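You operate a simulated robot arm through the tools that you are given. There is no shell and no other tool.

You are at the controls of a simulated robot arm. One attempt, no reset.

JOB
Swap the compressor's black intake filter for the blue one.
Fine: switch off first; old filter on the motor tray, new one turned till it locks; then back to AUTO as you found it. The motor restarts by itself at 6 bar, so the belt guard stays shut. The tank stays charged.

It is judged by the outcome, as a careful person would: the job done as asked, and still so three seconds after it is handed in. It fails if anything else is knocked over, pushed out of place, dropped, spilled or broken.

ROBOT AND FRAMES
A 6-joint arm with a two-finger parallel gripper, fixed in place. Base frame: the origin is on the floor under the middle of its stand, x ahead of it, y to its left, z up. Lengths are in mm, angles in rad, forces in N, time in s.
With the tool pointing down near the work surface it reaches from about 180 to 620 mm from the base axis. Its first joint turns from -2.007 to 2.007 rad. Payload 3.43 kg.
The TCP is the grasp point between the finger pads, 34 mm short of the fingertips. In the tool frame z runs along the fingers and y along their closing line. Largest opening 128 mm; finger width 24, thickness 12; the body of the gripper, 48 by 130 mm, starts 96 mm behind the TCP.
Orientation is that of the tool frame in the base frame, as a unit quaternion [w, x, y, z]. With the fingers straight down and closing along the base's y, the tool's x points along the base's -x, its y along +y and its z along -z.

CONTROLS
- The arm moves only by the tool arm_command. Its argument "series" is a list of rows, each an object (a shift or turn left out is 0, a gripper value left out holds the last) with "linear": the shift along the base's x, y, z in units of 400 mm (1.0 is 400 mm), a list of three; "angular": the turn, a rotation vector about the base's x, y, z in units of 180 degrees (1.0 is 180 degrees), a list of three; "fingers": the closure, from 0 (fully open) to 1 (shut). In form: [{"linear": [tx, ty, tz], "angular": [ax, ay, az], "fingers": fingers}, ...]. A call has 1 to 20 rows; each row is the pose to reach, as a shift and turn from the pose commanded when the call began. A call with a number of a shift or a turn outside -1 to 1 is refused whole. Each row takes 0.2 s and may step no farther than 50 mm and 0.15 rad from the row before; otherwise, or with a gripper value out of range, the whole call is refused. Where a pose cannot be reached the arm comes as near as it can. A force on the tool above 40 N (or 10 N above the force at the start of the call, whichever is more), or a blocked arm, ends the call early, and 0.2 s more pass. Each finger travels about 153 mm/s and halts on what it meets, pressing with about 39 N; the grip force reading is that of the motor and also rises with nothing between the fingers. The clock runs only during rows and for 0.2 s after the last one: add rows that repeat a pose to give the fingers time. The reply holds the time, the measured pose of the TCP, the force on the tool along the base axes, the opening and the grip force, in the units named above and with some noise, with the torque about the TCP (base axes, N m) and any sound that the robot's microphone picked up.
- Cameras (640 x 400 px; columns grow to the right, rows downward): "scene" is fixed at [49.3, 650, 1343]; the picture's right is [-0.83, -0.56, 0.00], its down [-0.33, 0.49, -0.80] and it looks along [0.45, -0.67, -0.60] (base axes); focal length 331 px, centre (320, 200). "wrist" rides on the gripper at [76, -11, -160] in the tool frame; the picture's right is [0.15, 0.99, 0.00], its down [-0.88, 0.13, -0.46] and it looks along [-0.45, 0.07, 0.89] (tool axes); focal length 234 px, centre (320, 200).
- grab_frame(camera): a new picture of that camera. The clock stands still meanwhile.
- lift_body(by): slides the trunk up (or, below 0, down) by that many mm; the arm rides with it, the base frame stays. It gives what a move gives, with no picture.
- pixel_to_xyz(camera, pixels): for up to 12 pixels [column, row] of the newest picture of that camera ("zoom" is the newest enlarged one), the place [x, y, z] in the base frame of the surface seen there, good to about 2 mm. The clock stands still meanwhile.
- close_up(camera, box): a new picture of the part [left, top, right, bottom] of that camera's present view, enlarged. The clock stands still meanwhile.
- finish_job(): hands the job in; it is judged then, once.

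Leave the gripper open and the arm clear of the work at the hand-in unless told otherwise.

The tools are called after "Request:" as name(argument=value, ...) on one line, values as JSON. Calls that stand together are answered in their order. arm_command: Moves the arm, as the interface text tells. Its arguments: {"type":"object","properties":{"series":{"type":"array","items":{"type":"object","properties":{"linear":{"type":"array","items":{"type":"number"}},"angular":{"type":"array","items":{"type":"number"}},"fingers":{"type":"number"}}}}},"required":["series"]} The other tools are called the same way: lift_body (by) moves the trunk up or down; grab_frame (camera) takes a picture; pixel_to_xyz (camera, pixels) gives the place of the surface under pixels of a picture; close_up (camera, box) takes an enlarged picture of a part of a camera's view; finish_job () hands the job in.

At the start:

```text
clock: 0.0
eef_pos: [389.0, -68.2, 971.5]
ee_rot: [0.001, 0.0, 1.0, 0.0]
ft_force: [-0.5, -0.3, 0.5]
ft_torque: [-0.01, -0.01, -0.01]
gripper_width: 128.1
finger_force: 0.0
trunk travel left (down, up): [-700.0, 290.0]
```

scene: 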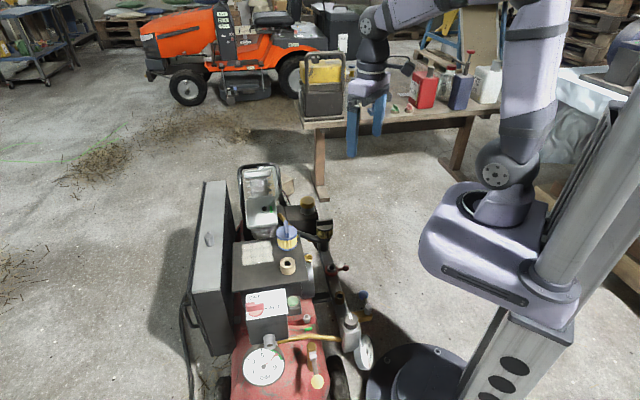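
wrist: 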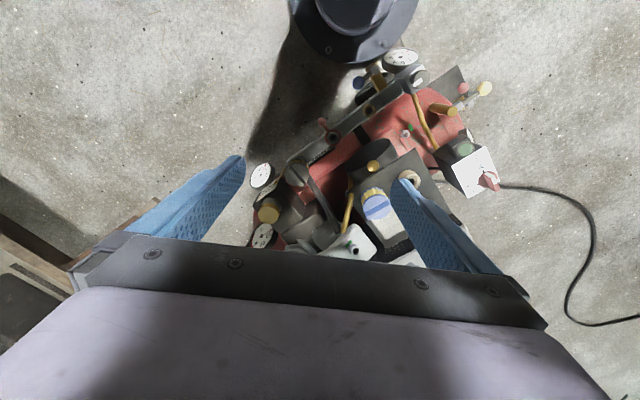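

I see the compressor at lower centre of the scene picture (red tank, about 280,330), with a white-faced switch box near (266,305), a blue filter-like item at (288,237), and a wrist view from above. I'll take enlarged pictures to understand the parts before moving.

Request:
close_up(camera="scene", box=[180, 150, 400, 288])

Request:
close_up(camera="scene", box=[180, 262, 400, 400])

Request:
close_up(camera="wrist", box=[230, 40, 520, 260])

```text
2.90 times, centred on (290, 219) of scene
```

zoom: 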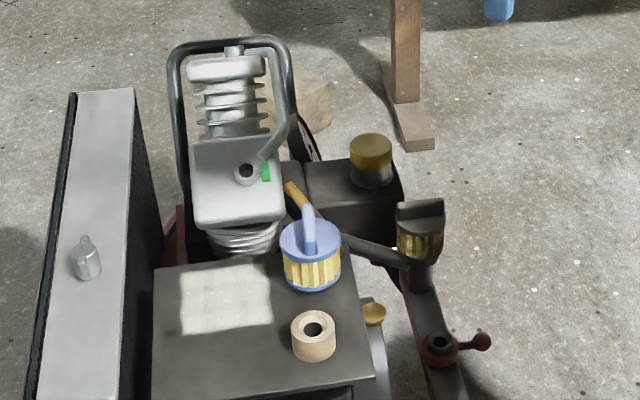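

```text
2.90 times, centred on (290, 331) of scene
```

zoom: 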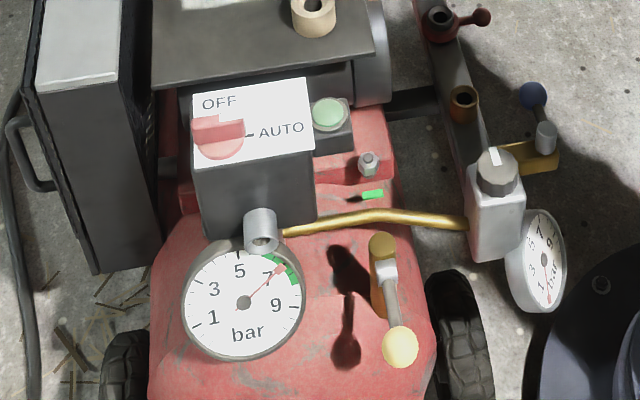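

```text
1.82 times, centred on (375, 150) of wrist
```

zoom: 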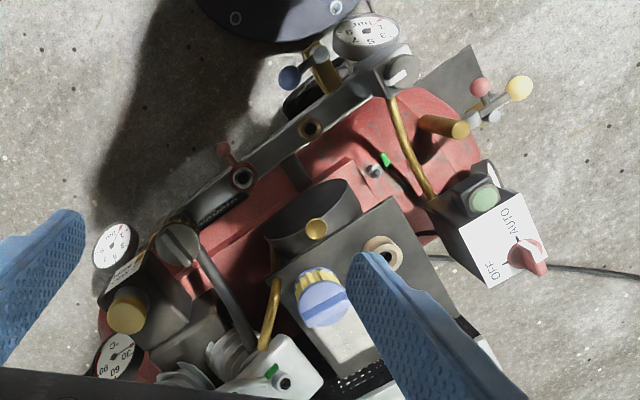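

The black filter with yellow pleats appears to sit at about (420,228) in the first enlargement, at the end of the intake pipe. The blue one stands on the motor tray at (310,255), and the red switch knob on the white box reads towards AUTO. I'll enlarge each part further, ending with the tray area, and query positions.

Request:
close_up(camera="scene", box=[260, 200, 356, 260])

Request:
pixel_to_xyz(camera="zoom", pixels=[[320, 190], [180, 250], [180, 300], [150, 330], [400, 40], [400, 100], [405, 130], [440, 85], [360, 90], [260, 340], [60, 300], [185, 390]])

Request:
close_up(camera="scene", box=[230, 280, 326, 340])

```text
6.67 times, centred on (308, 230) of scene
```

zoom: 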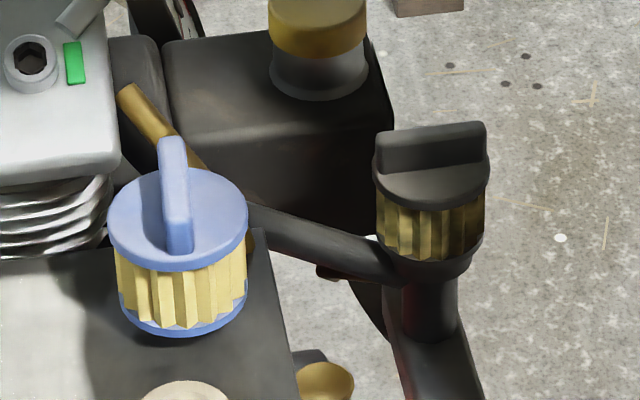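

```text
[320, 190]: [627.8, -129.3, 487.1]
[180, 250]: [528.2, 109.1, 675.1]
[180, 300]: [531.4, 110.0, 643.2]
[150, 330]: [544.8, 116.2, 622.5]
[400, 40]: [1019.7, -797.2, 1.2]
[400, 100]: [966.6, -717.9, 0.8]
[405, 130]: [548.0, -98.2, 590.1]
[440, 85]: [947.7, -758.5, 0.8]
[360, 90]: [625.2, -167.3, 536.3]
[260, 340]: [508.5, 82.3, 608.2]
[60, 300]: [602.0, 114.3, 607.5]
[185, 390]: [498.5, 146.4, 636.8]
```

```text
6.67 times, centred on (278, 310) of scene
```

zoom: 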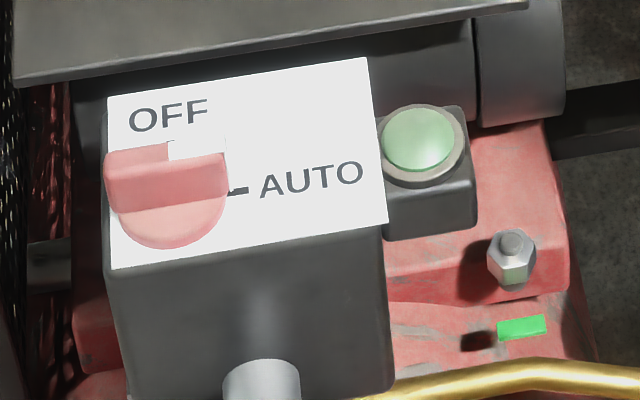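

The knob bar points right, towards the AUTO tick at (238,190). Next I'll query positions on the switch, then re-enlarge the black filter and query it.

Request:
pixel_to_xyz(camera="zoom", pixels=[[110, 98], [366, 60], [386, 220], [114, 266], [165, 185], [110, 160], [220, 160], [225, 185], [170, 230], [420, 140], [240, 190], [190, 150]])

Request:
close_up(camera="scene", box=[260, 200, 356, 260])

Request:
pixel_to_xyz(camera="zoom", pixels=[[380, 155], [485, 130], [430, 150], [400, 195], [430, 200], [480, 180], [430, 230], [430, 270], [430, 320], [150, 200], [175, 150], [180, 220]])

```text
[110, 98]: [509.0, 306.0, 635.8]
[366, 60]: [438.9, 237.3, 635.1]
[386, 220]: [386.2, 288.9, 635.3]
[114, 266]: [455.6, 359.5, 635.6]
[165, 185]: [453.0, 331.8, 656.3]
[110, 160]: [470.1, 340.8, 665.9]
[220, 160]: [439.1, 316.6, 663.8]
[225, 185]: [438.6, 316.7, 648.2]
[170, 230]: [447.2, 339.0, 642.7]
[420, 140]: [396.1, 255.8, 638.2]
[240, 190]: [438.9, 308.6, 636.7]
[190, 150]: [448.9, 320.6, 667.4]
```

```text
6.67 times, centred on (308, 230) of scene
```

zoom: 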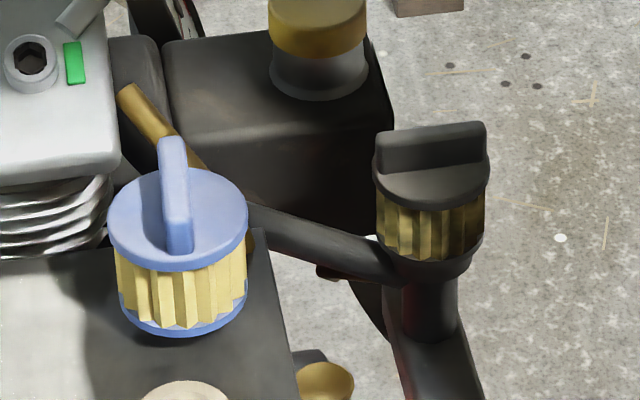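

```text
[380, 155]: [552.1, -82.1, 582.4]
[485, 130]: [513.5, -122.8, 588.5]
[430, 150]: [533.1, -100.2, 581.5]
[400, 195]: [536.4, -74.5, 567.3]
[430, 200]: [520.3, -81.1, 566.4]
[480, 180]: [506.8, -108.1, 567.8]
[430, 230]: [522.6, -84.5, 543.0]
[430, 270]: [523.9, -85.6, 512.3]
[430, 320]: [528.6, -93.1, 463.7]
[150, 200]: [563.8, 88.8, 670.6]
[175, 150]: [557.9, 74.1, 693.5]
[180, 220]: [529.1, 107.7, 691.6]
```

Switch face is at z≈636 with the knob bar top at about 666, near (455,329). The black filter is near (534,-101) with its fin top at about 590, and the blue one is near (544,91) on the tray at z≈608. I'll query the surrounding obstacles on a fresh scene picture: pump head, guard, pipe, caps and tray corners.

Request:
grab_frame(camera="scene")

Request:
pixel_to_xyz(camera="scene", pixels=[[262, 215], [260, 172], [275, 168], [240, 172], [213, 190], [223, 190], [208, 240], [200, 290], [280, 300], [307, 203], [250, 252], [235, 290]])

Request:
pixel_to_xyz(camera="scene", pixels=[[302, 278], [290, 262], [280, 212], [332, 270], [345, 268], [350, 320], [363, 300], [365, 350], [263, 365], [316, 350], [316, 380], [325, 231]])

```text
taken
```

scene: 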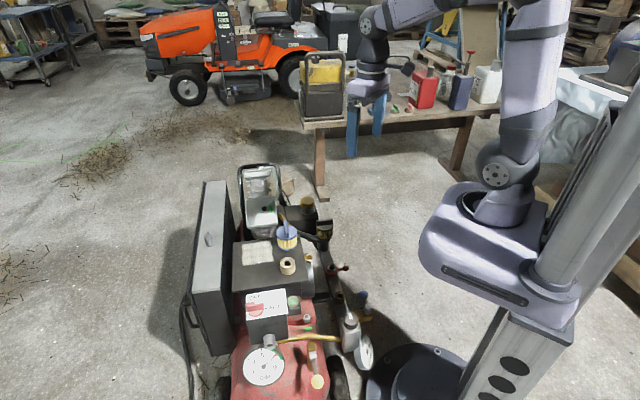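

```text
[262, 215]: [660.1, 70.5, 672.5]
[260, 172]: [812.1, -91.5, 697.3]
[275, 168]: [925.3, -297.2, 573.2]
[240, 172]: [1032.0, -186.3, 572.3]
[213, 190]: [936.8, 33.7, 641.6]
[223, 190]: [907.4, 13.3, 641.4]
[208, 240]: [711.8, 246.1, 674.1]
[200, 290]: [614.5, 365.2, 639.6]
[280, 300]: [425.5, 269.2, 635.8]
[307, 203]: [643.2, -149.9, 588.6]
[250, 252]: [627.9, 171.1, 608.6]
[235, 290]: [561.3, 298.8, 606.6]
```

```text
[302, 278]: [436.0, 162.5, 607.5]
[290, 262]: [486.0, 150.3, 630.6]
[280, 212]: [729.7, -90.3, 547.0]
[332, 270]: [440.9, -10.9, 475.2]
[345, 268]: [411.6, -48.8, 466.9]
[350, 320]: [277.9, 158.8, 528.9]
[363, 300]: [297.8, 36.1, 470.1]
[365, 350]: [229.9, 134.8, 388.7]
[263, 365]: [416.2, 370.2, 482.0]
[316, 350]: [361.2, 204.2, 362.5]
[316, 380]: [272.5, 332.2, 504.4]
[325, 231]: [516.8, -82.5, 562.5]
```

The tray top is at z≈607.5, with its front edge running from about (561,299) to (436,163), and the guard lies beyond x≈610. Before choosing between trunk and arm for descending, I'll query where the arm's shoulder housing and elbow are.

Request:
pixel_to_xyz(camera="scene", pixels=[[480, 200], [440, 240], [480, 280], [540, 290], [520, 170], [530, 100], [530, 30], [420, 10], [370, 25], [372, 90], [352, 150], [520, 340]])

Request:
grab_frame(camera="wrist")

Request:
pixel_to_xyz(camera="wrist", pixels=[[486, 170], [494, 180], [478, 172], [497, 188], [464, 180], [481, 148], [498, 185], [505, 197], [375, 205], [327, 175], [340, 170], [315, 172]])

```text
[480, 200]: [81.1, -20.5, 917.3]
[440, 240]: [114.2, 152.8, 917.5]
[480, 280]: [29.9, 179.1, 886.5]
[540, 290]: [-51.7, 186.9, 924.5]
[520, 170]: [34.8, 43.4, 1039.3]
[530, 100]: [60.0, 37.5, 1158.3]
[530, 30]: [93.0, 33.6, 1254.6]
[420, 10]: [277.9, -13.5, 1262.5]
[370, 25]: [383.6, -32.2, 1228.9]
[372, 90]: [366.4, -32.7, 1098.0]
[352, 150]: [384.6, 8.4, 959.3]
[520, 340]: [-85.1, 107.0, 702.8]
```

```text
taken
```

wrist: 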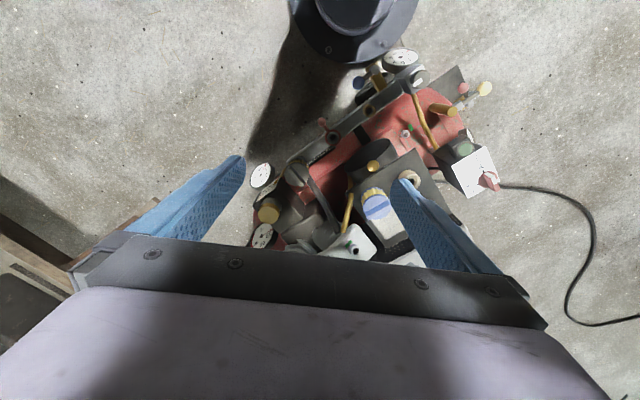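

```text
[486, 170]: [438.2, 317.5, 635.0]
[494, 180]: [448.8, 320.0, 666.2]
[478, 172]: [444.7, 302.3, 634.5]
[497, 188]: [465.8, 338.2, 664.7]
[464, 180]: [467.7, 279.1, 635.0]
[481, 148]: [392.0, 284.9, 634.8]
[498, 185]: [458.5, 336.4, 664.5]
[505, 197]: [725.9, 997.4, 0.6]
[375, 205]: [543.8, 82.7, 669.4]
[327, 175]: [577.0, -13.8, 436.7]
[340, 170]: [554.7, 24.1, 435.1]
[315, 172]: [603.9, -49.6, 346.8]
```

The shoulder housing is at z≈917 near the base, with nothing tall beneath it. The knob bar lies along the 45° line, centred near (456,328), with its top at 666. I'll lower the trunk by 180 mm, which puts the TCP near z 790 with the tips at 756, above the tallest nearby part (blue fin at 693).

Request:
lift_body(by=-180)

```text
clock: 2.0
eef_pos: [389.7, -67.2, 792.2]
ee_rot: [0.0, -0.001, 1.0, 0.0]
ft_force: [-0.1, -0.2, 0.4]
ft_torque: [0.03, 0.01, 0.0]
gripper_width: 127.8
finger_force: 0.0
trunk travel left (down, up): [-520.0, 470.0]
```

The trunk is down and the TCP is at z≈792. I'll move over the switch knob at (456,328), turning the tool +45° so the fingers close across the bar, and part-closing the fingers to about 65 mm.

Request:
arm_command(series=[{"linear": [0.0187, 0.11, 0], "angular": [0, 0, 0.0278], "fingers": 0.5}, {"linear": [0.0373, 0.22, 0], "angular": [0, 0, 0.0556]}, {"linear": [0.056, 0.33, 0], "angular": [0, 0, 0.0833]}, {"linear": [0.0747, 0.44, 0], "angular": [0, 0, 0.1111]}, {"linear": [0.0933, 0.55, 0], "angular": [0, 0, 0.1389]}, {"linear": [0.112, 0.66, 0], "angular": [0, 0, 0.1667]}, {"linear": [0.1307, 0.77, 0], "angular": [0, 0, 0.1944]}, {"linear": [0.1493, 0.88, 0], "angular": [0, 0, 0.2222]}, {"linear": [0.168, 0.99, 0], "angular": [0, 0, 0.25]}, {"linear": [0.168, 0.99, 0], "angular": [0, 0, 0.25]}])

Request:
grab_frame(camera="wrist")

Request:
grab_frame(camera="scene")

```text
clock: 4.2
eef_pos: [457.1, 330.1, 790.7]
ee_rot: [-0.001, -0.383, 0.924, 0.0]
ft_force: [0.0, 0.5, 0.1]
ft_torque: [0.0, 0.02, 0.01]
gripper_width: 64.0
finger_force: 0.0
trunk travel left (down, up): [-520.0, 470.0]
```

```text
taken
```

wrist: 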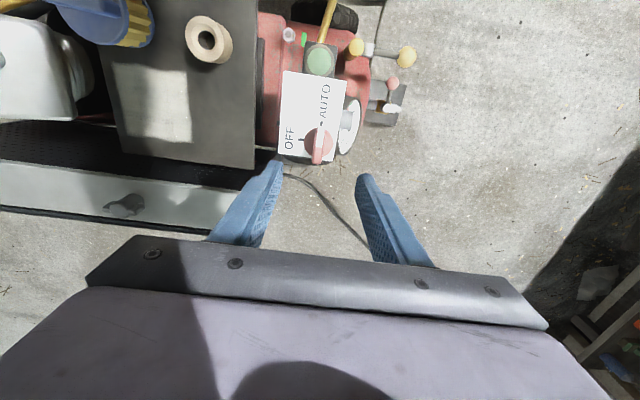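

```text
taken
```

scene: 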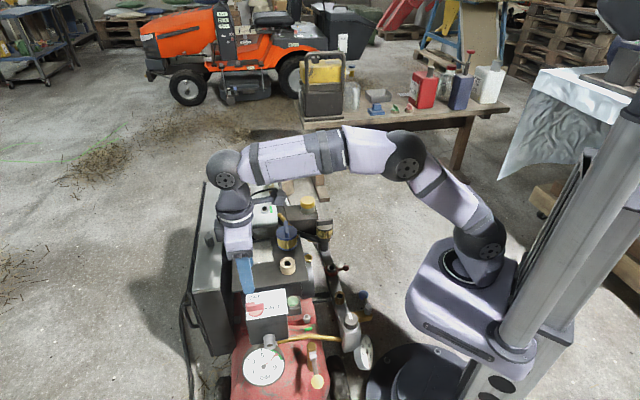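

The knob shows at about (318,147) in the wrist picture, just ahead of the fingers. I'll enlarge there and query its bar ends and axis.

Request:
close_up(camera="wrist", box=[260, 60, 388, 140])

Request:
close_up(camera="wrist", box=[264, 100, 360, 160])

```text
5.00 times, centred on (324, 100) of wrist
```

zoom: 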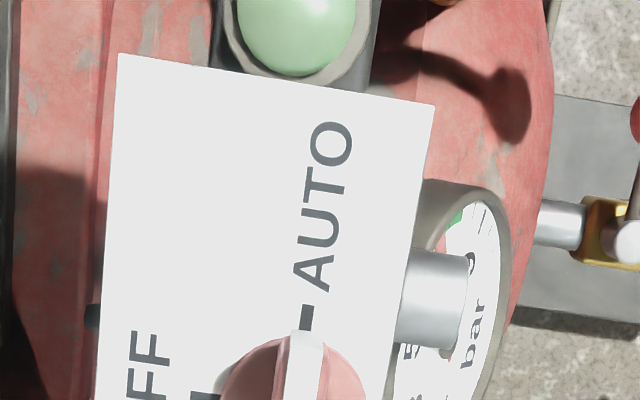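

```text
6.67 times, centred on (312, 130) of wrist
```

zoom: 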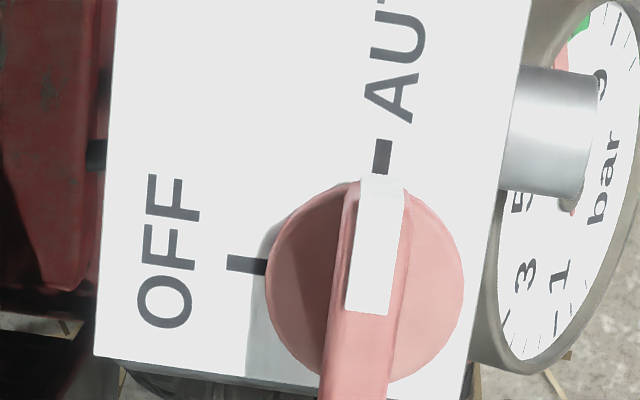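

The knob has a white pointer insert aimed exactly at the AUTO tick (383,157 in the enlargement), and the OFF tick is to its left at (247,264). So OFF is a quarter turn counter-clockwise seen from above. I'll query disc edges and bar points to locate the axis.

Request:
pixel_to_xyz(camera="zoom", pixels=[[272, 275], [460, 280], [345, 188], [435, 210], [425, 370], [383, 185], [400, 185], [380, 305], [355, 305], [355, 390], [247, 264], [383, 150]])

Request:
close_up(camera="wrist", box=[270, 110, 366, 170])

Request:
pixel_to_xyz(camera="zoom", pixels=[[330, 330], [300, 360], [315, 358], [345, 345], [300, 340], [290, 300], [360, 300]])

```text
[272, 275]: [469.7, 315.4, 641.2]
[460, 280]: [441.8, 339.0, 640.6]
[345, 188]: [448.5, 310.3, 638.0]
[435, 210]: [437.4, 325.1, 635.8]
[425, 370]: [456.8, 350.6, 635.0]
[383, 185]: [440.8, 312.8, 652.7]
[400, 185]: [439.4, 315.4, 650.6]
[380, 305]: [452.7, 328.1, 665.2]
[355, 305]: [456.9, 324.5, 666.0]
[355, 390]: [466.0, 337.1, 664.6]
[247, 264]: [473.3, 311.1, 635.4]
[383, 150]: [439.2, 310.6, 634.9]
```

```text
6.67 times, centred on (318, 140) of wrist
```

zoom: 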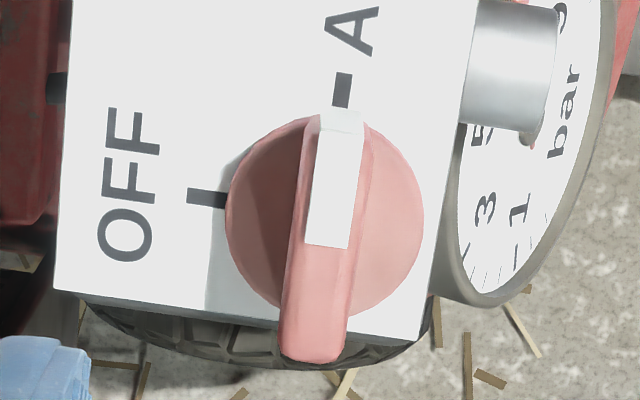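

```text
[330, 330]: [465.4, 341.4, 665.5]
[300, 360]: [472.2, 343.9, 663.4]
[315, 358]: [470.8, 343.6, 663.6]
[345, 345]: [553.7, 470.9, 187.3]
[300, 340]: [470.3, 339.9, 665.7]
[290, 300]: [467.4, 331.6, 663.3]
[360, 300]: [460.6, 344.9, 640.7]
```

The disc edges give the knob axis as (456.5, 328.0), the bar is about 10 mm thick and 44 mm long, and its top is at z≈666. I'll hold pose for a moment to re-read the measured TCP and average out noise.

Request:
arm_command(series=[{"linear": [0, 0, 0]}])

Request:
arm_command(series=[{"linear": [0, 0, 0]}])

```text
clock: 4.6
eef_pos: [457.7, 330.3, 790.6]
ee_rot: [0.001, -0.383, 0.924, 0.0]
ft_force: [-0.6, 0.8, -0.4]
ft_torque: [-0.02, -0.01, 0.0]
gripper_width: 63.9
finger_force: 0.1
trunk travel left (down, up): [-520.0, 470.0]
```

```text
clock: 5.0
eef_pos: [457.0, 329.9, 791.1]
ee_rot: [0.0, -0.383, 0.924, 0.0]
ft_force: [-0.5, -0.4, 0.4]
ft_torque: [-0.03, 0.02, -0.04]
gripper_width: 64.2
finger_force: 0.1
trunk travel left (down, up): [-520.0, 470.0]
```

The mean TCP is about (457.3, 330.1, 790.8), so I'll correct by (-0.8, -2.1) mm and descend to TCP z≈680. That puts the fingertips at about 646, straddling the bar just above the disc (top at 641).

Request:
arm_command(series=[{"linear": [-0.002, -0.0053, -0.07]}, {"linear": [-0.002, -0.0053, -0.14]}, {"linear": [-0.002, -0.0053, -0.21]}, {"linear": [-0.002, -0.0053, -0.25]}, {"linear": [-0.002, -0.0053, -0.277]}, {"linear": [-0.002, -0.0053, -0.277]}])

Request:
grab_frame(camera="wrist")

Request:
close_up(camera="scene", box=[210, 230, 306, 290])

```text
clock: 6.4
eef_pos: [457.1, 326.4, 680.7]
ee_rot: [-0.001, -0.383, 0.924, -0.001]
ft_force: [0.5, 0.5, 0.4]
ft_torque: [0.0, 0.0, -0.02]
gripper_width: 64.0
finger_force: 0.0
trunk travel left (down, up): [-520.0, 470.0]
```

```text
taken
```

wrist: 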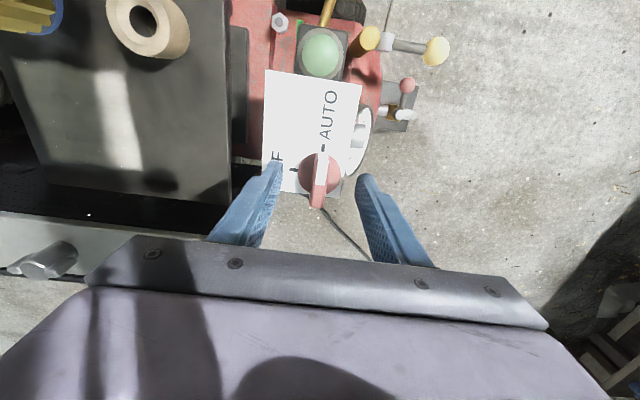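

```text
6.67 times, centred on (258, 260) of scene
```

zoom: 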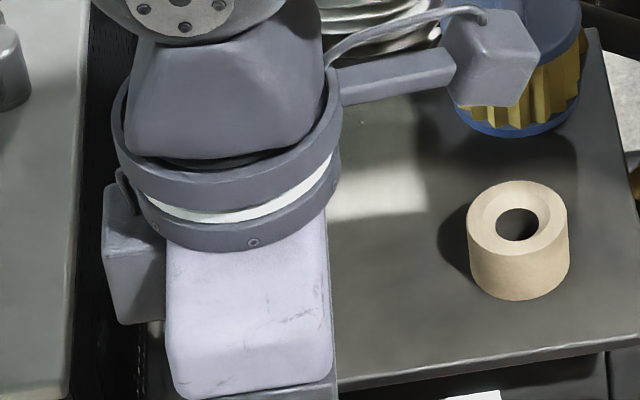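

The fingers straddle the bar (wrist picture, bar at about (318,180) between fingertips). I'll nudge y by about +1.3 mm onto the axis and close on the bar, allowing several rows for the grip to settle.

Request:
arm_command(series=[{"linear": [-0.0013, 0.0033, 0]}, {"linear": [-0.0013, 0.0033, 0], "fingers": 1.0}, {"linear": [-0.0013, 0.0033, 0], "fingers": 1.0}, {"linear": [-0.0013, 0.0033, 0], "fingers": 1.0}])

Request:
close_up(camera="wrist", box=[240, 100, 400, 200])

```text
clock: 7.4
eef_pos: [456.9, 327.6, 679.6]
ee_rot: [0.001, -0.383, 0.924, 0.0]
ft_force: [7.9, -7.9, 0.3]
ft_torque: [-0.31, -0.06, 0.01]
gripper_width: 12.8
finger_force: 44.9
trunk travel left (down, up): [-520.0, 470.0]
```

```text
4.00 times, centred on (320, 150) of wrist
```

zoom: 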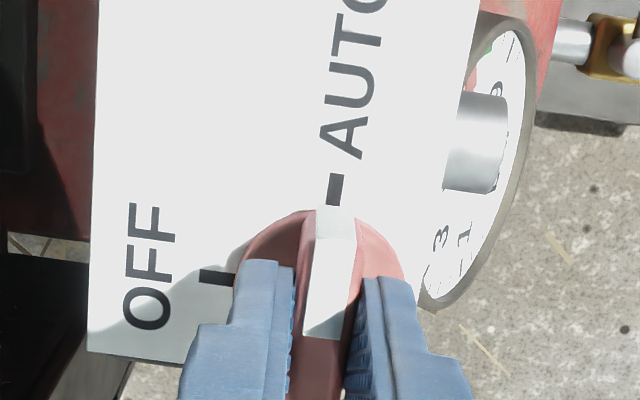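

The bar is held (12.8 mm, 45 N grip), with about 11 N of side load towards (+x,−y). I'll relieve that with a ~1 mm shift and then begin turning counter-clockwise about the knob axis, first about 50° to watch forces.

Request:
arm_command(series=[{"linear": [0.0018, -0.0018, 0]}, {"linear": [0.0018, -0.0018, 0], "angular": [0, 0, 0.04]}, {"linear": [0.0018, -0.0018, 0], "angular": [0, 0, 0.08]}, {"linear": [0.0018, -0.0018, 0], "angular": [0, 0, 0.12]}, {"linear": [0.0018, -0.0018, 0], "angular": [0, 0, 0.16]}, {"linear": [0.0018, -0.0018, 0], "angular": [0, 0, 0.2]}, {"linear": [0.0018, -0.0018, 0], "angular": [0, 0, 0.24]}, {"linear": [0.0018, -0.0018, 0], "angular": [0, 0, 0.28]}])

```text
clock: 9.2
eef_pos: [456.6, 327.7, 679.3]
ee_rot: [0.0, 0.741, -0.672, 0.0]
ft_force: [5.8, -5.7, -4.2]
ft_torque: [-0.26, -0.3, 0.0]
gripper_width: 12.7
finger_force: 45.0
trunk travel left (down, up): [-520.0, 470.0]
```

The tool has turned about 50° smoothly with low torque. I'll continue the remaining 40° to OFF.

Request:
arm_command(series=[{"angular": [0, 0, 0.04]}, {"angular": [0, 0, 0.08]}, {"angular": [0, 0, 0.12]}, {"angular": [0, 0, 0.16]}, {"angular": [0, 0, 0.2]}, {"angular": [0, 0, 0.222]}, {"angular": [0, 0, 0.222]}])

Request:
grab_frame(camera="wrist")

Request:
close_up(camera="wrist", box=[240, 100, 400, 200])

```text
clock: 10.8
eef_pos: [457.9, 327.3, 680.9]
ee_rot: [0.0, 0.925, -0.379, 0.0]
ft_force: [6.8, -5.8, -6.4]
ft_torque: [-0.4, -0.99, -0.76]
gripper_width: 12.8
finger_force: 44.8
trunk travel left (down, up): [-520.0, 470.0]
```

```text
taken
```

wrist: 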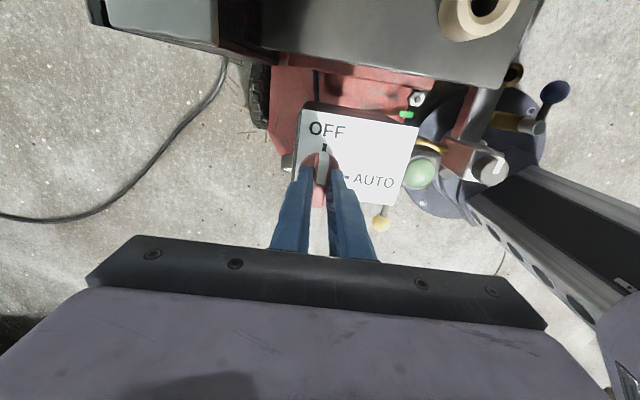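

```text
4.00 times, centred on (320, 150) of wrist
```

zoom: 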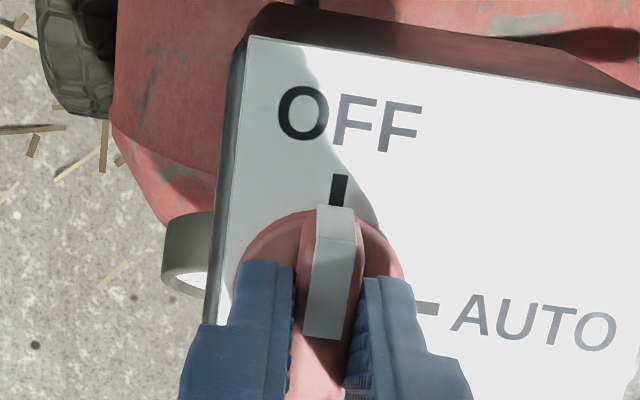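

The pointer is now on the OFF tick, and the torque of −0.76 N m suggests it is against the end stop. I'll open the fingers, lift clear about 110 mm, and check that it stays at OFF.

Request:
arm_command(series=[{"fingers": 0.6}, {"fingers": 0.6}, {"linear": [0, 0, 0.06]}, {"linear": [0, 0, 0.14]}, {"linear": [0, 0, 0.22]}, {"linear": [0, 0, 0.3]}, {"linear": [0, 0, 0.3]}])

Request:
grab_frame(camera="wrist")

Request:
close_up(camera="wrist", box=[240, 60, 400, 160])

```text
clock: 12.4
eef_pos: [456.6, 326.1, 800.7]
ee_rot: [0.0, 0.925, -0.38, 0.0]
ft_force: [-0.3, -0.3, -0.3]
ft_torque: [-0.03, -0.02, -0.01]
gripper_width: 51.1
finger_force: 0.1
trunk travel left (down, up): [-520.0, 470.0]
```

```text
taken
```

wrist: 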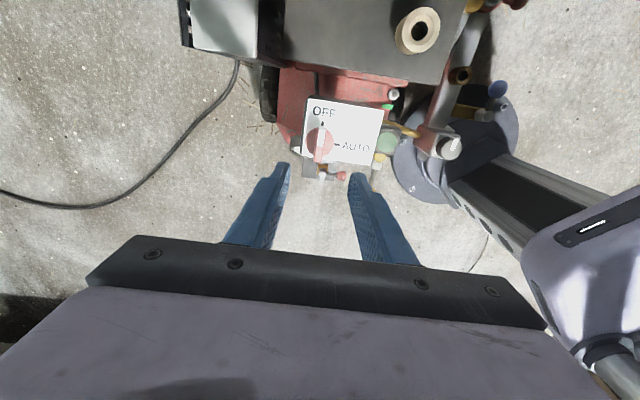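

```text
4.00 times, centred on (320, 110) of wrist
```

zoom: 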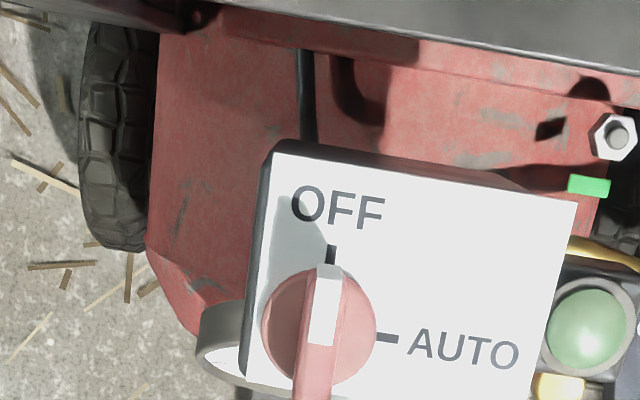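

The switch clearly reads OFF. Next I'll travel at z≈800, above everything, towards the black filter near (534,-101), turning the tool back to +45°, and look at it closely from above.

Request:
arm_command(series=[{"linear": [0.009, -0.08, 0], "angular": [0, 0, -0.0417]}, {"linear": [0.018, -0.16, 0], "angular": [0, 0, -0.0833]}, {"linear": [0.027, -0.24, 0], "angular": [0, 0, -0.125]}, {"linear": [0.036, -0.32, 0], "angular": [0, 0, -0.1667]}, {"linear": [0.045, -0.4, 0], "angular": [0, 0, -0.2083]}, {"linear": [0.054, -0.48, 0], "angular": [0, 0, -0.25]}, {"linear": [0.063, -0.56, 0], "angular": [0, 0, -0.2917]}, {"linear": [0.072, -0.64, 0], "angular": [0, 0, -0.3333]}, {"linear": [0.081, -0.72, 0], "angular": [0, 0, -0.375]}, {"linear": [0.09, -0.8, 0], "angular": [0, 0, -0.4167]}, {"linear": [0.1, -0.88, 0], "angular": [0, 0, -0.4583]}, {"linear": [0.1085, -0.965, 0], "angular": [0, 0, -0.5]}, {"linear": [0.1085, -0.965, 0], "angular": [0, 0, -0.5]}])

Request:
grab_frame(camera="wrist")

Request:
grab_frame(camera="scene")

```text
clock: 15.2
eef_pos: [500.2, -59.6, 799.4]
ee_rot: [0.001, -0.385, 0.923, 0.0]
ft_force: [0.5, -0.5, -0.1]
ft_torque: [0.02, 0.03, 0.0]
gripper_width: 51.2
finger_force: 0.0
trunk travel left (down, up): [-520.0, 470.0]
```

```text
taken
```

wrist: 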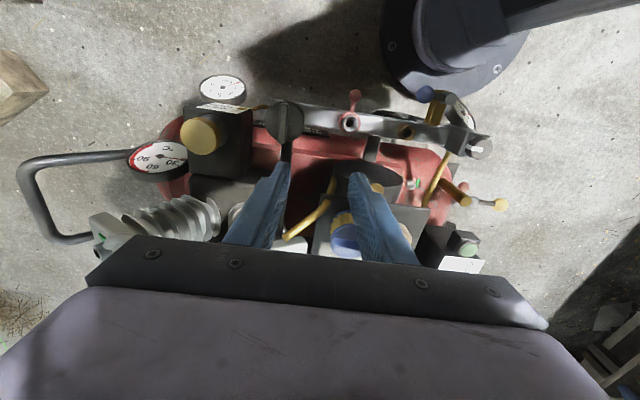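

```text
taken
```

scene: 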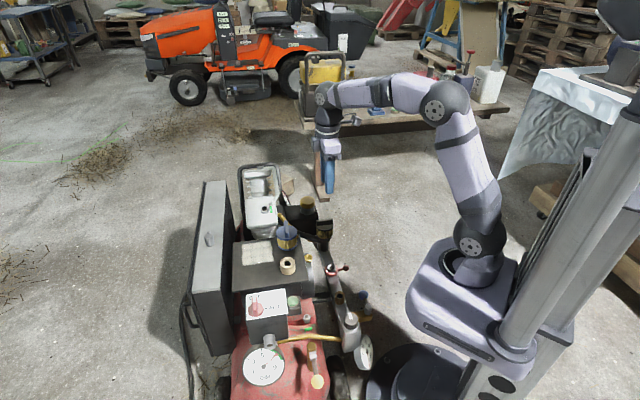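

The black filter's round cap shows at about (285,118) in the wrist picture. I'll enlarge it to look for lock marks and query its cap edges and fin.

Request:
close_up(camera="wrist", box=[237, 85, 333, 145])

Request:
pixel_to_xyz(camera="zoom", pixels=[[320, 120], [320, 180], [320, 250], [240, 200], [420, 200], [320, 310], [260, 260], [400, 260], [300, 150], [340, 150], [320, 90], [380, 330]])

Request:
close_up(camera="scene", box=[292, 205, 356, 245])

```text
6.67 times, centred on (285, 115) of wrist
```

zoom: 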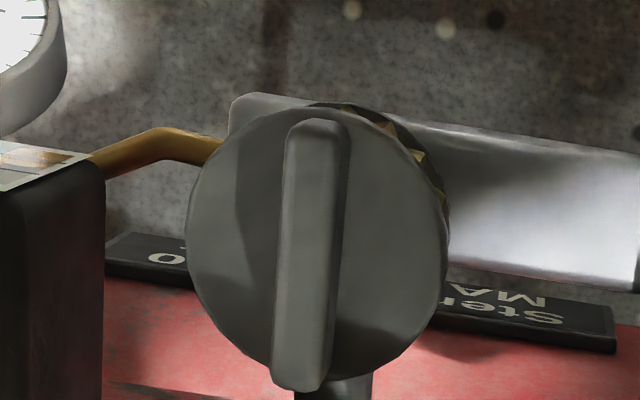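

```text
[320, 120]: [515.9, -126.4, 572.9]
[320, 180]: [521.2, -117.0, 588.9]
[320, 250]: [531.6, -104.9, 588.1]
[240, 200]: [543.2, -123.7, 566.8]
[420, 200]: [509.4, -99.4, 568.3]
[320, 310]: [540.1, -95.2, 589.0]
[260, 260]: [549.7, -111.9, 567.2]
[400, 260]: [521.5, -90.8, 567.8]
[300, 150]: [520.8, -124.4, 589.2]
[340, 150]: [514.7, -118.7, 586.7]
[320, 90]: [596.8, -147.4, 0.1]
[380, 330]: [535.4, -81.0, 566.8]
```

```text
10.00 times, centred on (324, 225) of scene
```

zoom: 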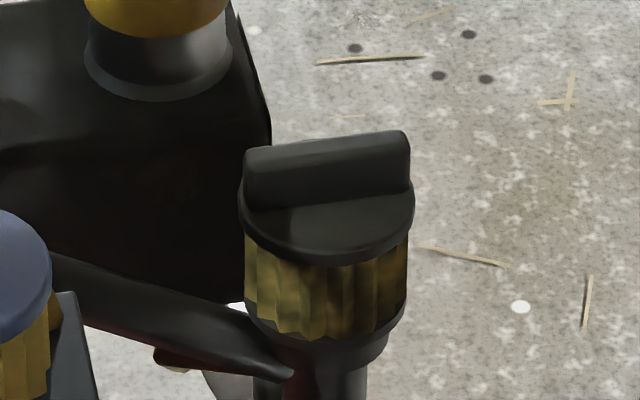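

The black filter's cap top is at z≈567.5 and its fin top at 589. The fin runs roughly along the 45–49° line. I'll query its edges and fin ends precisely, and enlarge the partly hidden label below it.

Request:
close_up(camera="wrist", box=[237, 85, 333, 145])

Request:
pixel_to_xyz(camera="zoom", pixels=[[195, 230], [440, 240], [200, 300], [435, 300], [225, 150], [400, 150], [318, 128], [305, 128], [335, 128], [298, 375], [280, 370], [315, 375]])

Request:
close_up(camera="wrist", box=[200, 80, 360, 180])

```text
6.67 times, centred on (285, 115) of wrist
```

zoom: 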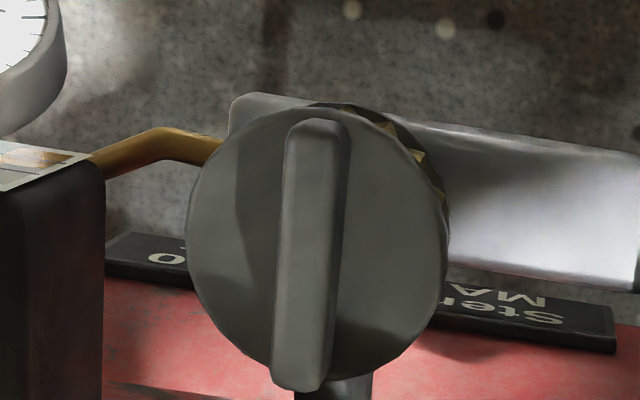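

```text
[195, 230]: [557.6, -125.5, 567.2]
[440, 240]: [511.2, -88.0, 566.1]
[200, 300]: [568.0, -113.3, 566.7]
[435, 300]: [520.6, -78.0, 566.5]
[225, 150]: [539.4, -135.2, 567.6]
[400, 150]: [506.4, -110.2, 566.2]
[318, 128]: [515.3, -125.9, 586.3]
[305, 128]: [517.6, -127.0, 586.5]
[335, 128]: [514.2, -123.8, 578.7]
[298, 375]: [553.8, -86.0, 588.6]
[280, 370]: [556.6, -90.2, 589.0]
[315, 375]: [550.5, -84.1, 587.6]
```

```text
4.00 times, centred on (280, 130) of wrist
```

zoom: 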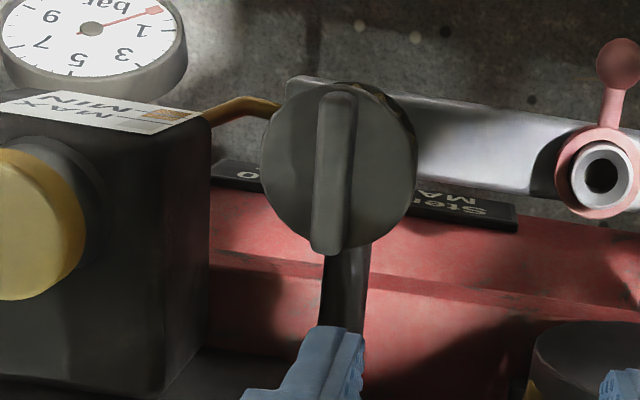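

The fin ends give a centre of about (535.5, −106) at 46°, and the cap fit gives (536, −105.5) with radius 30. I'll move directly above it at z≈800 and test in free air that the wrist can turn from +45° to +135° there.

Request:
arm_command(series=[{"linear": [0.03, -0.04, 0], "angular": [0, 0, 0.0417]}, {"linear": [0.06, -0.08, 0], "angular": [0, 0, 0.0833]}, {"linear": [0.0895, -0.115, 0], "angular": [0, 0, 0.125]}, {"linear": [0.0895, -0.115, 0], "angular": [0, 0, 0.1667]}, {"linear": [0.0895, -0.115, 0], "angular": [0, 0, 0.2083]}, {"linear": [0.0895, -0.115, 0], "angular": [0, 0, 0.25]}, {"linear": [0.0895, -0.115, 0], "angular": [0, 0, 0.2917]}, {"linear": [0.0895, -0.115, 0], "angular": [0, 0, 0.3333]}, {"linear": [0.0895, -0.115, 0], "angular": [0, 0, 0.375]}, {"linear": [0.0895, -0.115, 0], "angular": [0, 0, 0.4167]}, {"linear": [0.0895, -0.115, 0], "angular": [0, 0, 0.4583]}, {"linear": [0.0895, -0.115, 0], "angular": [0, 0, 0.5]}, {"linear": [0.0895, -0.115, 0], "angular": [0, 0, 0.5]}])

Request:
grab_frame(camera="wrist")

```text
clock: 18.0
eef_pos: [536.6, -104.4, 801.1]
ee_rot: [0.0, 0.925, -0.379, 0.0]
ft_force: [-0.1, -0.4, 0.2]
ft_torque: [-0.01, 0.0, 0.0]
gripper_width: 51.3
finger_force: 0.1
trunk travel left (down, up): [-520.0, 470.0]
```

```text
taken
```

wrist: 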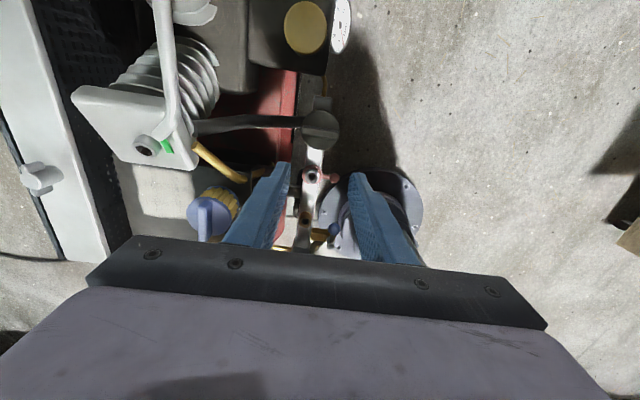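

The wrist reaches +135° here without trouble. The black filter is at (320,130) in this view and the blue one at (213,213). I'll enlarge both before turning back.

Request:
close_up(camera="wrist", box=[272, 95, 368, 155])

Request:
pixel_to_xyz(camera="zoom", pixels=[[320, 130], [320, 240], [220, 215], [430, 215], [225, 260], [425, 260], [230, 160], [410, 160], [320, 310], [280, 330]])

Request:
close_up(camera="wrist", box=[160, 175, 256, 235])

Request:
pixel_to_xyz(camera="zoom", pixels=[[180, 250], [190, 300], [310, 170], [310, 230], [310, 290], [400, 290], [310, 350], [220, 350], [400, 220], [330, 150], [270, 170], [300, 100]])

```text
6.67 times, centred on (320, 125) of wrist
```

zoom: 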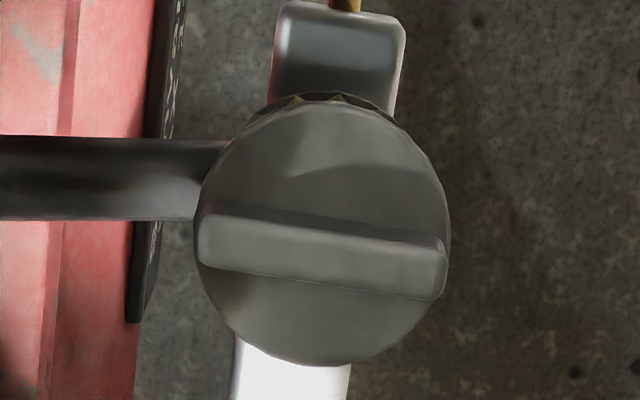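

```text
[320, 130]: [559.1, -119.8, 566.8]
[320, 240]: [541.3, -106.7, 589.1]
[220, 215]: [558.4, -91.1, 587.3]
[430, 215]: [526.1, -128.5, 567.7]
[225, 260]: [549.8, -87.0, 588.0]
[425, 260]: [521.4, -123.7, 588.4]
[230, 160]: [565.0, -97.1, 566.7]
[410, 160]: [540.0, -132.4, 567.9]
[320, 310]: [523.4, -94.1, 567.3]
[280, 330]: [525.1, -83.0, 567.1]
```

```text
6.67 times, centred on (208, 205) of wrist
```

zoom: 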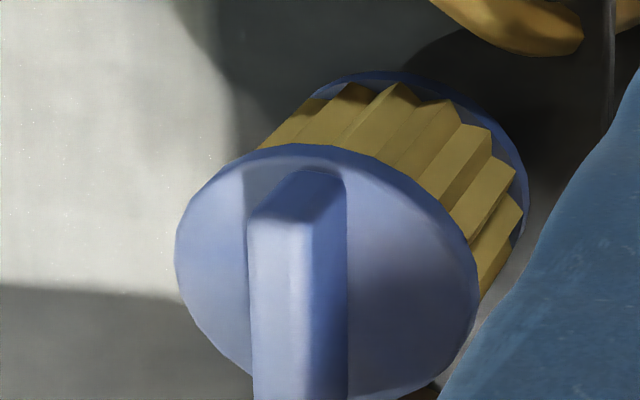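

```text
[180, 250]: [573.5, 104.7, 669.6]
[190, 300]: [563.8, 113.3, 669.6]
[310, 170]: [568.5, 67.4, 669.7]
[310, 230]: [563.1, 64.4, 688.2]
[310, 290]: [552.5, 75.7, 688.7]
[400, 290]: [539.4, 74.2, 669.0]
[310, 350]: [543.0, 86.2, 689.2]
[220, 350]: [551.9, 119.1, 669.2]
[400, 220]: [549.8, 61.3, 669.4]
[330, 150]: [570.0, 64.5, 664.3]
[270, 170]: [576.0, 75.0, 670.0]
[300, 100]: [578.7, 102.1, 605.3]
```

The fin lies exactly along 45° (its slope in this view matches the tool's y line), with the centre at about (536.3, −106). I'll turn back to +45°, settle over it, and descend to z≈690 with fingers about 50 mm open.

Request:
arm_command(series=[{"linear": [0, -0.003, 0], "angular": [0, 0, -0.0417]}, {"linear": [0, -0.003, 0], "angular": [0, 0, -0.0833]}, {"linear": [0, -0.003, 0], "angular": [0, 0, -0.125]}, {"linear": [0, -0.003, 0], "angular": [0, 0, -0.1667]}, {"linear": [0, -0.003, 0], "angular": [0, 0, -0.2083]}, {"linear": [0, -0.003, 0], "angular": [0, 0, -0.25]}, {"linear": [0, -0.003, 0], "angular": [0, 0, -0.2917]}, {"linear": [0, -0.003, 0], "angular": [0, 0, -0.3333]}, {"linear": [0, -0.003, 0], "angular": [0, 0, -0.375]}, {"linear": [0, -0.003, -0.06], "angular": [0, 0, -0.4167]}, {"linear": [0, -0.003, -0.13], "angular": [0, 0, -0.4583]}, {"linear": [0, -0.003, -0.2], "angular": [0, 0, -0.5]}, {"linear": [0, -0.003, -0.275], "angular": [0, 0, -0.5]}, {"linear": [0, -0.003, -0.275], "angular": [0, 0, -0.5]}])

Request:
grab_frame(camera="wrist")

```text
clock: 21.0
eef_pos: [536.1, -104.2, 689.9]
ee_rot: [-0.001, -0.385, 0.923, 0.0]
ft_force: [0.3, 0.1, 0.0]
ft_torque: [-0.01, -0.02, -0.03]
gripper_width: 51.1
finger_force: 0.1
trunk travel left (down, up): [-520.0, 470.0]
```

```text
taken
```

wrist: 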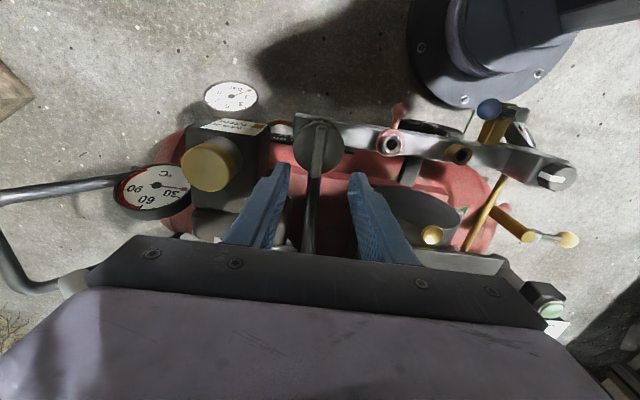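

The fin is centred between the fingers and the yellow oil cap is well clear (over 60 mm from the finger). I'll descend to TCP z≈604.5 so the tips sit about 3 mm above the cap, correcting y by −1.8 mm.

Request:
arm_command(series=[{"linear": [0, -0.0045, -0.07]}, {"linear": [0, -0.0045, -0.14]}, {"linear": [0, -0.0045, -0.19]}, {"linear": [0, -0.0045, -0.2135]}, {"linear": [0, -0.0045, -0.2135]}])

Request:
grab_frame(camera="wrist")

Request:
close_up(camera="scene", box=[260, 190, 388, 270])

```text
clock: 22.2
eef_pos: [535.9, -108.2, 605.3]
ee_rot: [-0.001, -0.386, 0.923, 0.0]
ft_force: [-0.1, 0.8, 0.0]
ft_torque: [0.01, 0.0, -0.01]
gripper_width: 51.3
finger_force: 0.0
trunk travel left (down, up): [-520.0, 470.0]
```

```text
taken
```

wrist: 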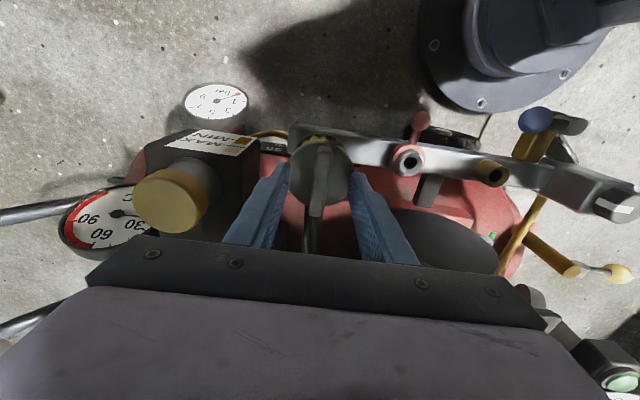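

```text
5.00 times, centred on (324, 230) of scene
```

zoom: 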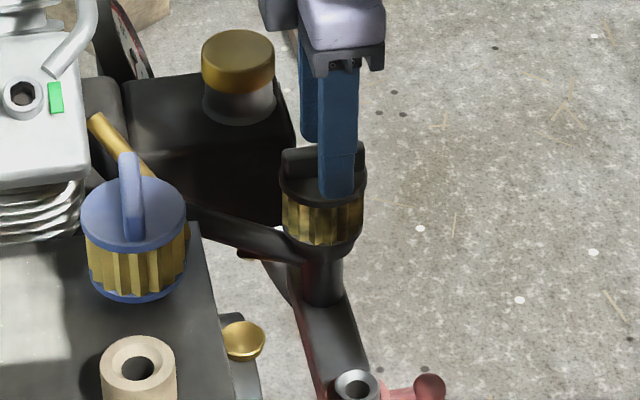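

The fingers straddle the fin just above the cap. Measured y is about 2 mm past the fin centre, so I'll correct by +1.8 mm and close on the fin.

Request:
arm_command(series=[{"linear": [0.0, 0.0045, 0]}, {"linear": [0.0, 0.0045, 0]}, {"linear": [0.0, 0.0045, 0], "fingers": 1.0}, {"linear": [0.0, 0.0045, 0], "fingers": 1.0}, {"linear": [0.0, 0.0045, 0], "fingers": 1.0}])

```text
clock: 23.4
eef_pos: [536.4, -107.2, 604.9]
ee_rot: [0.0, -0.386, 0.923, 0.0]
ft_force: [2.1, -1.8, -0.2]
ft_torque: [-0.13, -0.11, -0.04]
gripper_width: 11.8
finger_force: 39.2
trunk travel left (down, up): [-520.0, 470.0]
```

The fin is held (11.8 mm, 39 N) with only ~3 N side force. Now I'll turn counter-clockwise about 30° and read the torque.

Request:
arm_command(series=[{"angular": [0, 0, 0.04]}, {"angular": [0, 0, 0.08]}, {"angular": [0, 0, 0.12]}, {"angular": [0, 0, 0.16]}, {"angular": [0, 0, 0.16]}])

Request:
close_up(camera="wrist", box=[240, 100, 400, 200])

```text
clock: 24.6
eef_pos: [536.8, -105.6, 606.8]
ee_rot: [0.0, -0.604, 0.797, 0.0]
ft_force: [2.3, -0.2, -0.2]
ft_torque: [-0.09, -0.16, 0.02]
gripper_width: 12.1
finger_force: 39.0
trunk travel left (down, up): [-520.0, 470.0]
```

```text
4.00 times, centred on (320, 150) of wrist
```

zoom: 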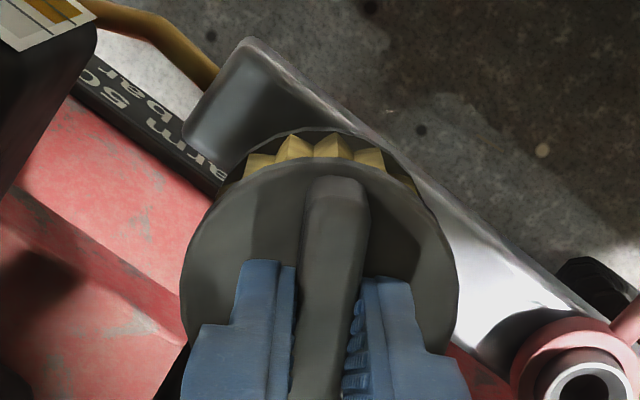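

The filter turned with the tool to yaw 74° with almost no torque. TCP z rose from 605 to 607, which might be a thread or noise. I'll continue in another 30° step.

Request:
arm_command(series=[{"angular": [0, 0, 0.04]}, {"angular": [0, 0, 0.08]}, {"angular": [0, 0, 0.12]}, {"angular": [0, 0, 0.16]}, {"angular": [0, 0, 0.16]}])

Request:
close_up(camera="wrist", box=[240, 100, 400, 200])

Request:
close_up(camera="scene", box=[276, 200, 372, 260])

```text
clock: 25.8
eef_pos: [535.8, -105.4, 606.3]
ee_rot: [0.0, 0.782, -0.623, 0.0]
ft_force: [3.6, -0.7, 0.6]
ft_torque: [-0.11, -0.29, -0.05]
gripper_width: 11.9
finger_force: 39.3
trunk travel left (down, up): [-520.0, 470.0]
```

```text
4.00 times, centred on (320, 150) of wrist
```

zoom: 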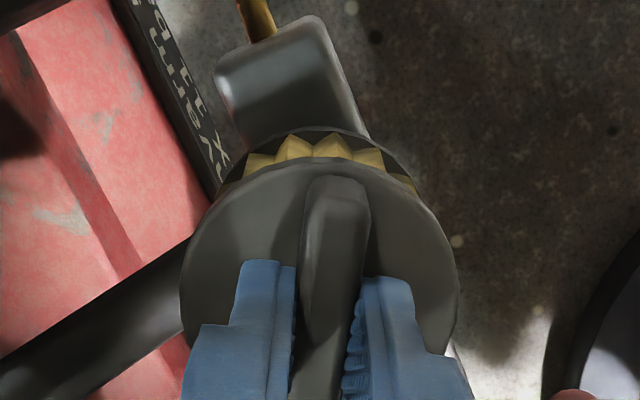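

```text
6.67 times, centred on (324, 230) of scene
```

zoom: 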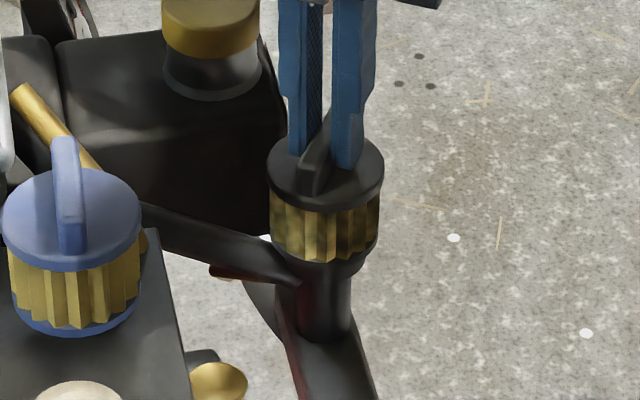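

Turned about 58° now with torque still near zero. I'll continue another 30° in small steps and watch for an end stop.

Request:
arm_command(series=[{"angular": [0, 0, 0.03]}, {"angular": [0, 0, 0.06]}, {"angular": [0, 0, 0.09]}, {"angular": [0, 0, 0.09]}])

Request:
arm_command(series=[{"angular": [0, 0, 0.03]}, {"angular": [0, 0, 0.06]}, {"angular": [0, 0, 0.09]}, {"angular": [0, 0, 0.09]}])

```text
clock: 26.8
eef_pos: [536.3, -105.4, 604.7]
ee_rot: [0.0, 0.863, -0.505, 0.0]
ft_force: [4.7, -2.2, 1.8]
ft_torque: [-0.19, -0.39, 0.0]
gripper_width: 12.0
finger_force: 38.6
trunk travel left (down, up): [-520.0, 470.0]
```

```text
clock: 27.8
eef_pos: [536.0, -105.6, 605.5]
ee_rot: [0.0, 0.926, -0.378, 0.0]
ft_force: [5.8, -1.4, 1.6]
ft_torque: [-0.25, -0.54, -0.06]
gripper_width: 11.9
finger_force: 39.6
trunk travel left (down, up): [-520.0, 470.0]
```

Turned a full 90° (yaw 135°), no end stop yet and still no torque. I'll do a gentle 4 mm lift test to see whether it's already free.

Request:
arm_command(series=[{"linear": [0, 0, 0.005]}, {"linear": [0, 0, 0.01]}, {"linear": [0, 0, 0.01]}])

Request:
close_up(camera="scene", box=[292, 205, 356, 245])

```text
clock: 28.6
eef_pos: [535.3, -106.7, 609.6]
ee_rot: [0.0, 0.925, -0.38, 0.0]
ft_force: [4.6, -5.6, -3.5]
ft_torque: [-0.45, -0.56, -0.01]
gripper_width: 12.0
finger_force: 39.1
trunk travel left (down, up): [-520.0, 470.0]
```

```text
10.00 times, centred on (324, 225) of scene
```

zoom: 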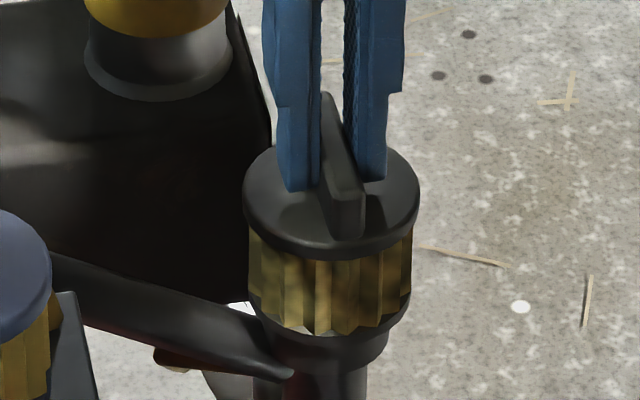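

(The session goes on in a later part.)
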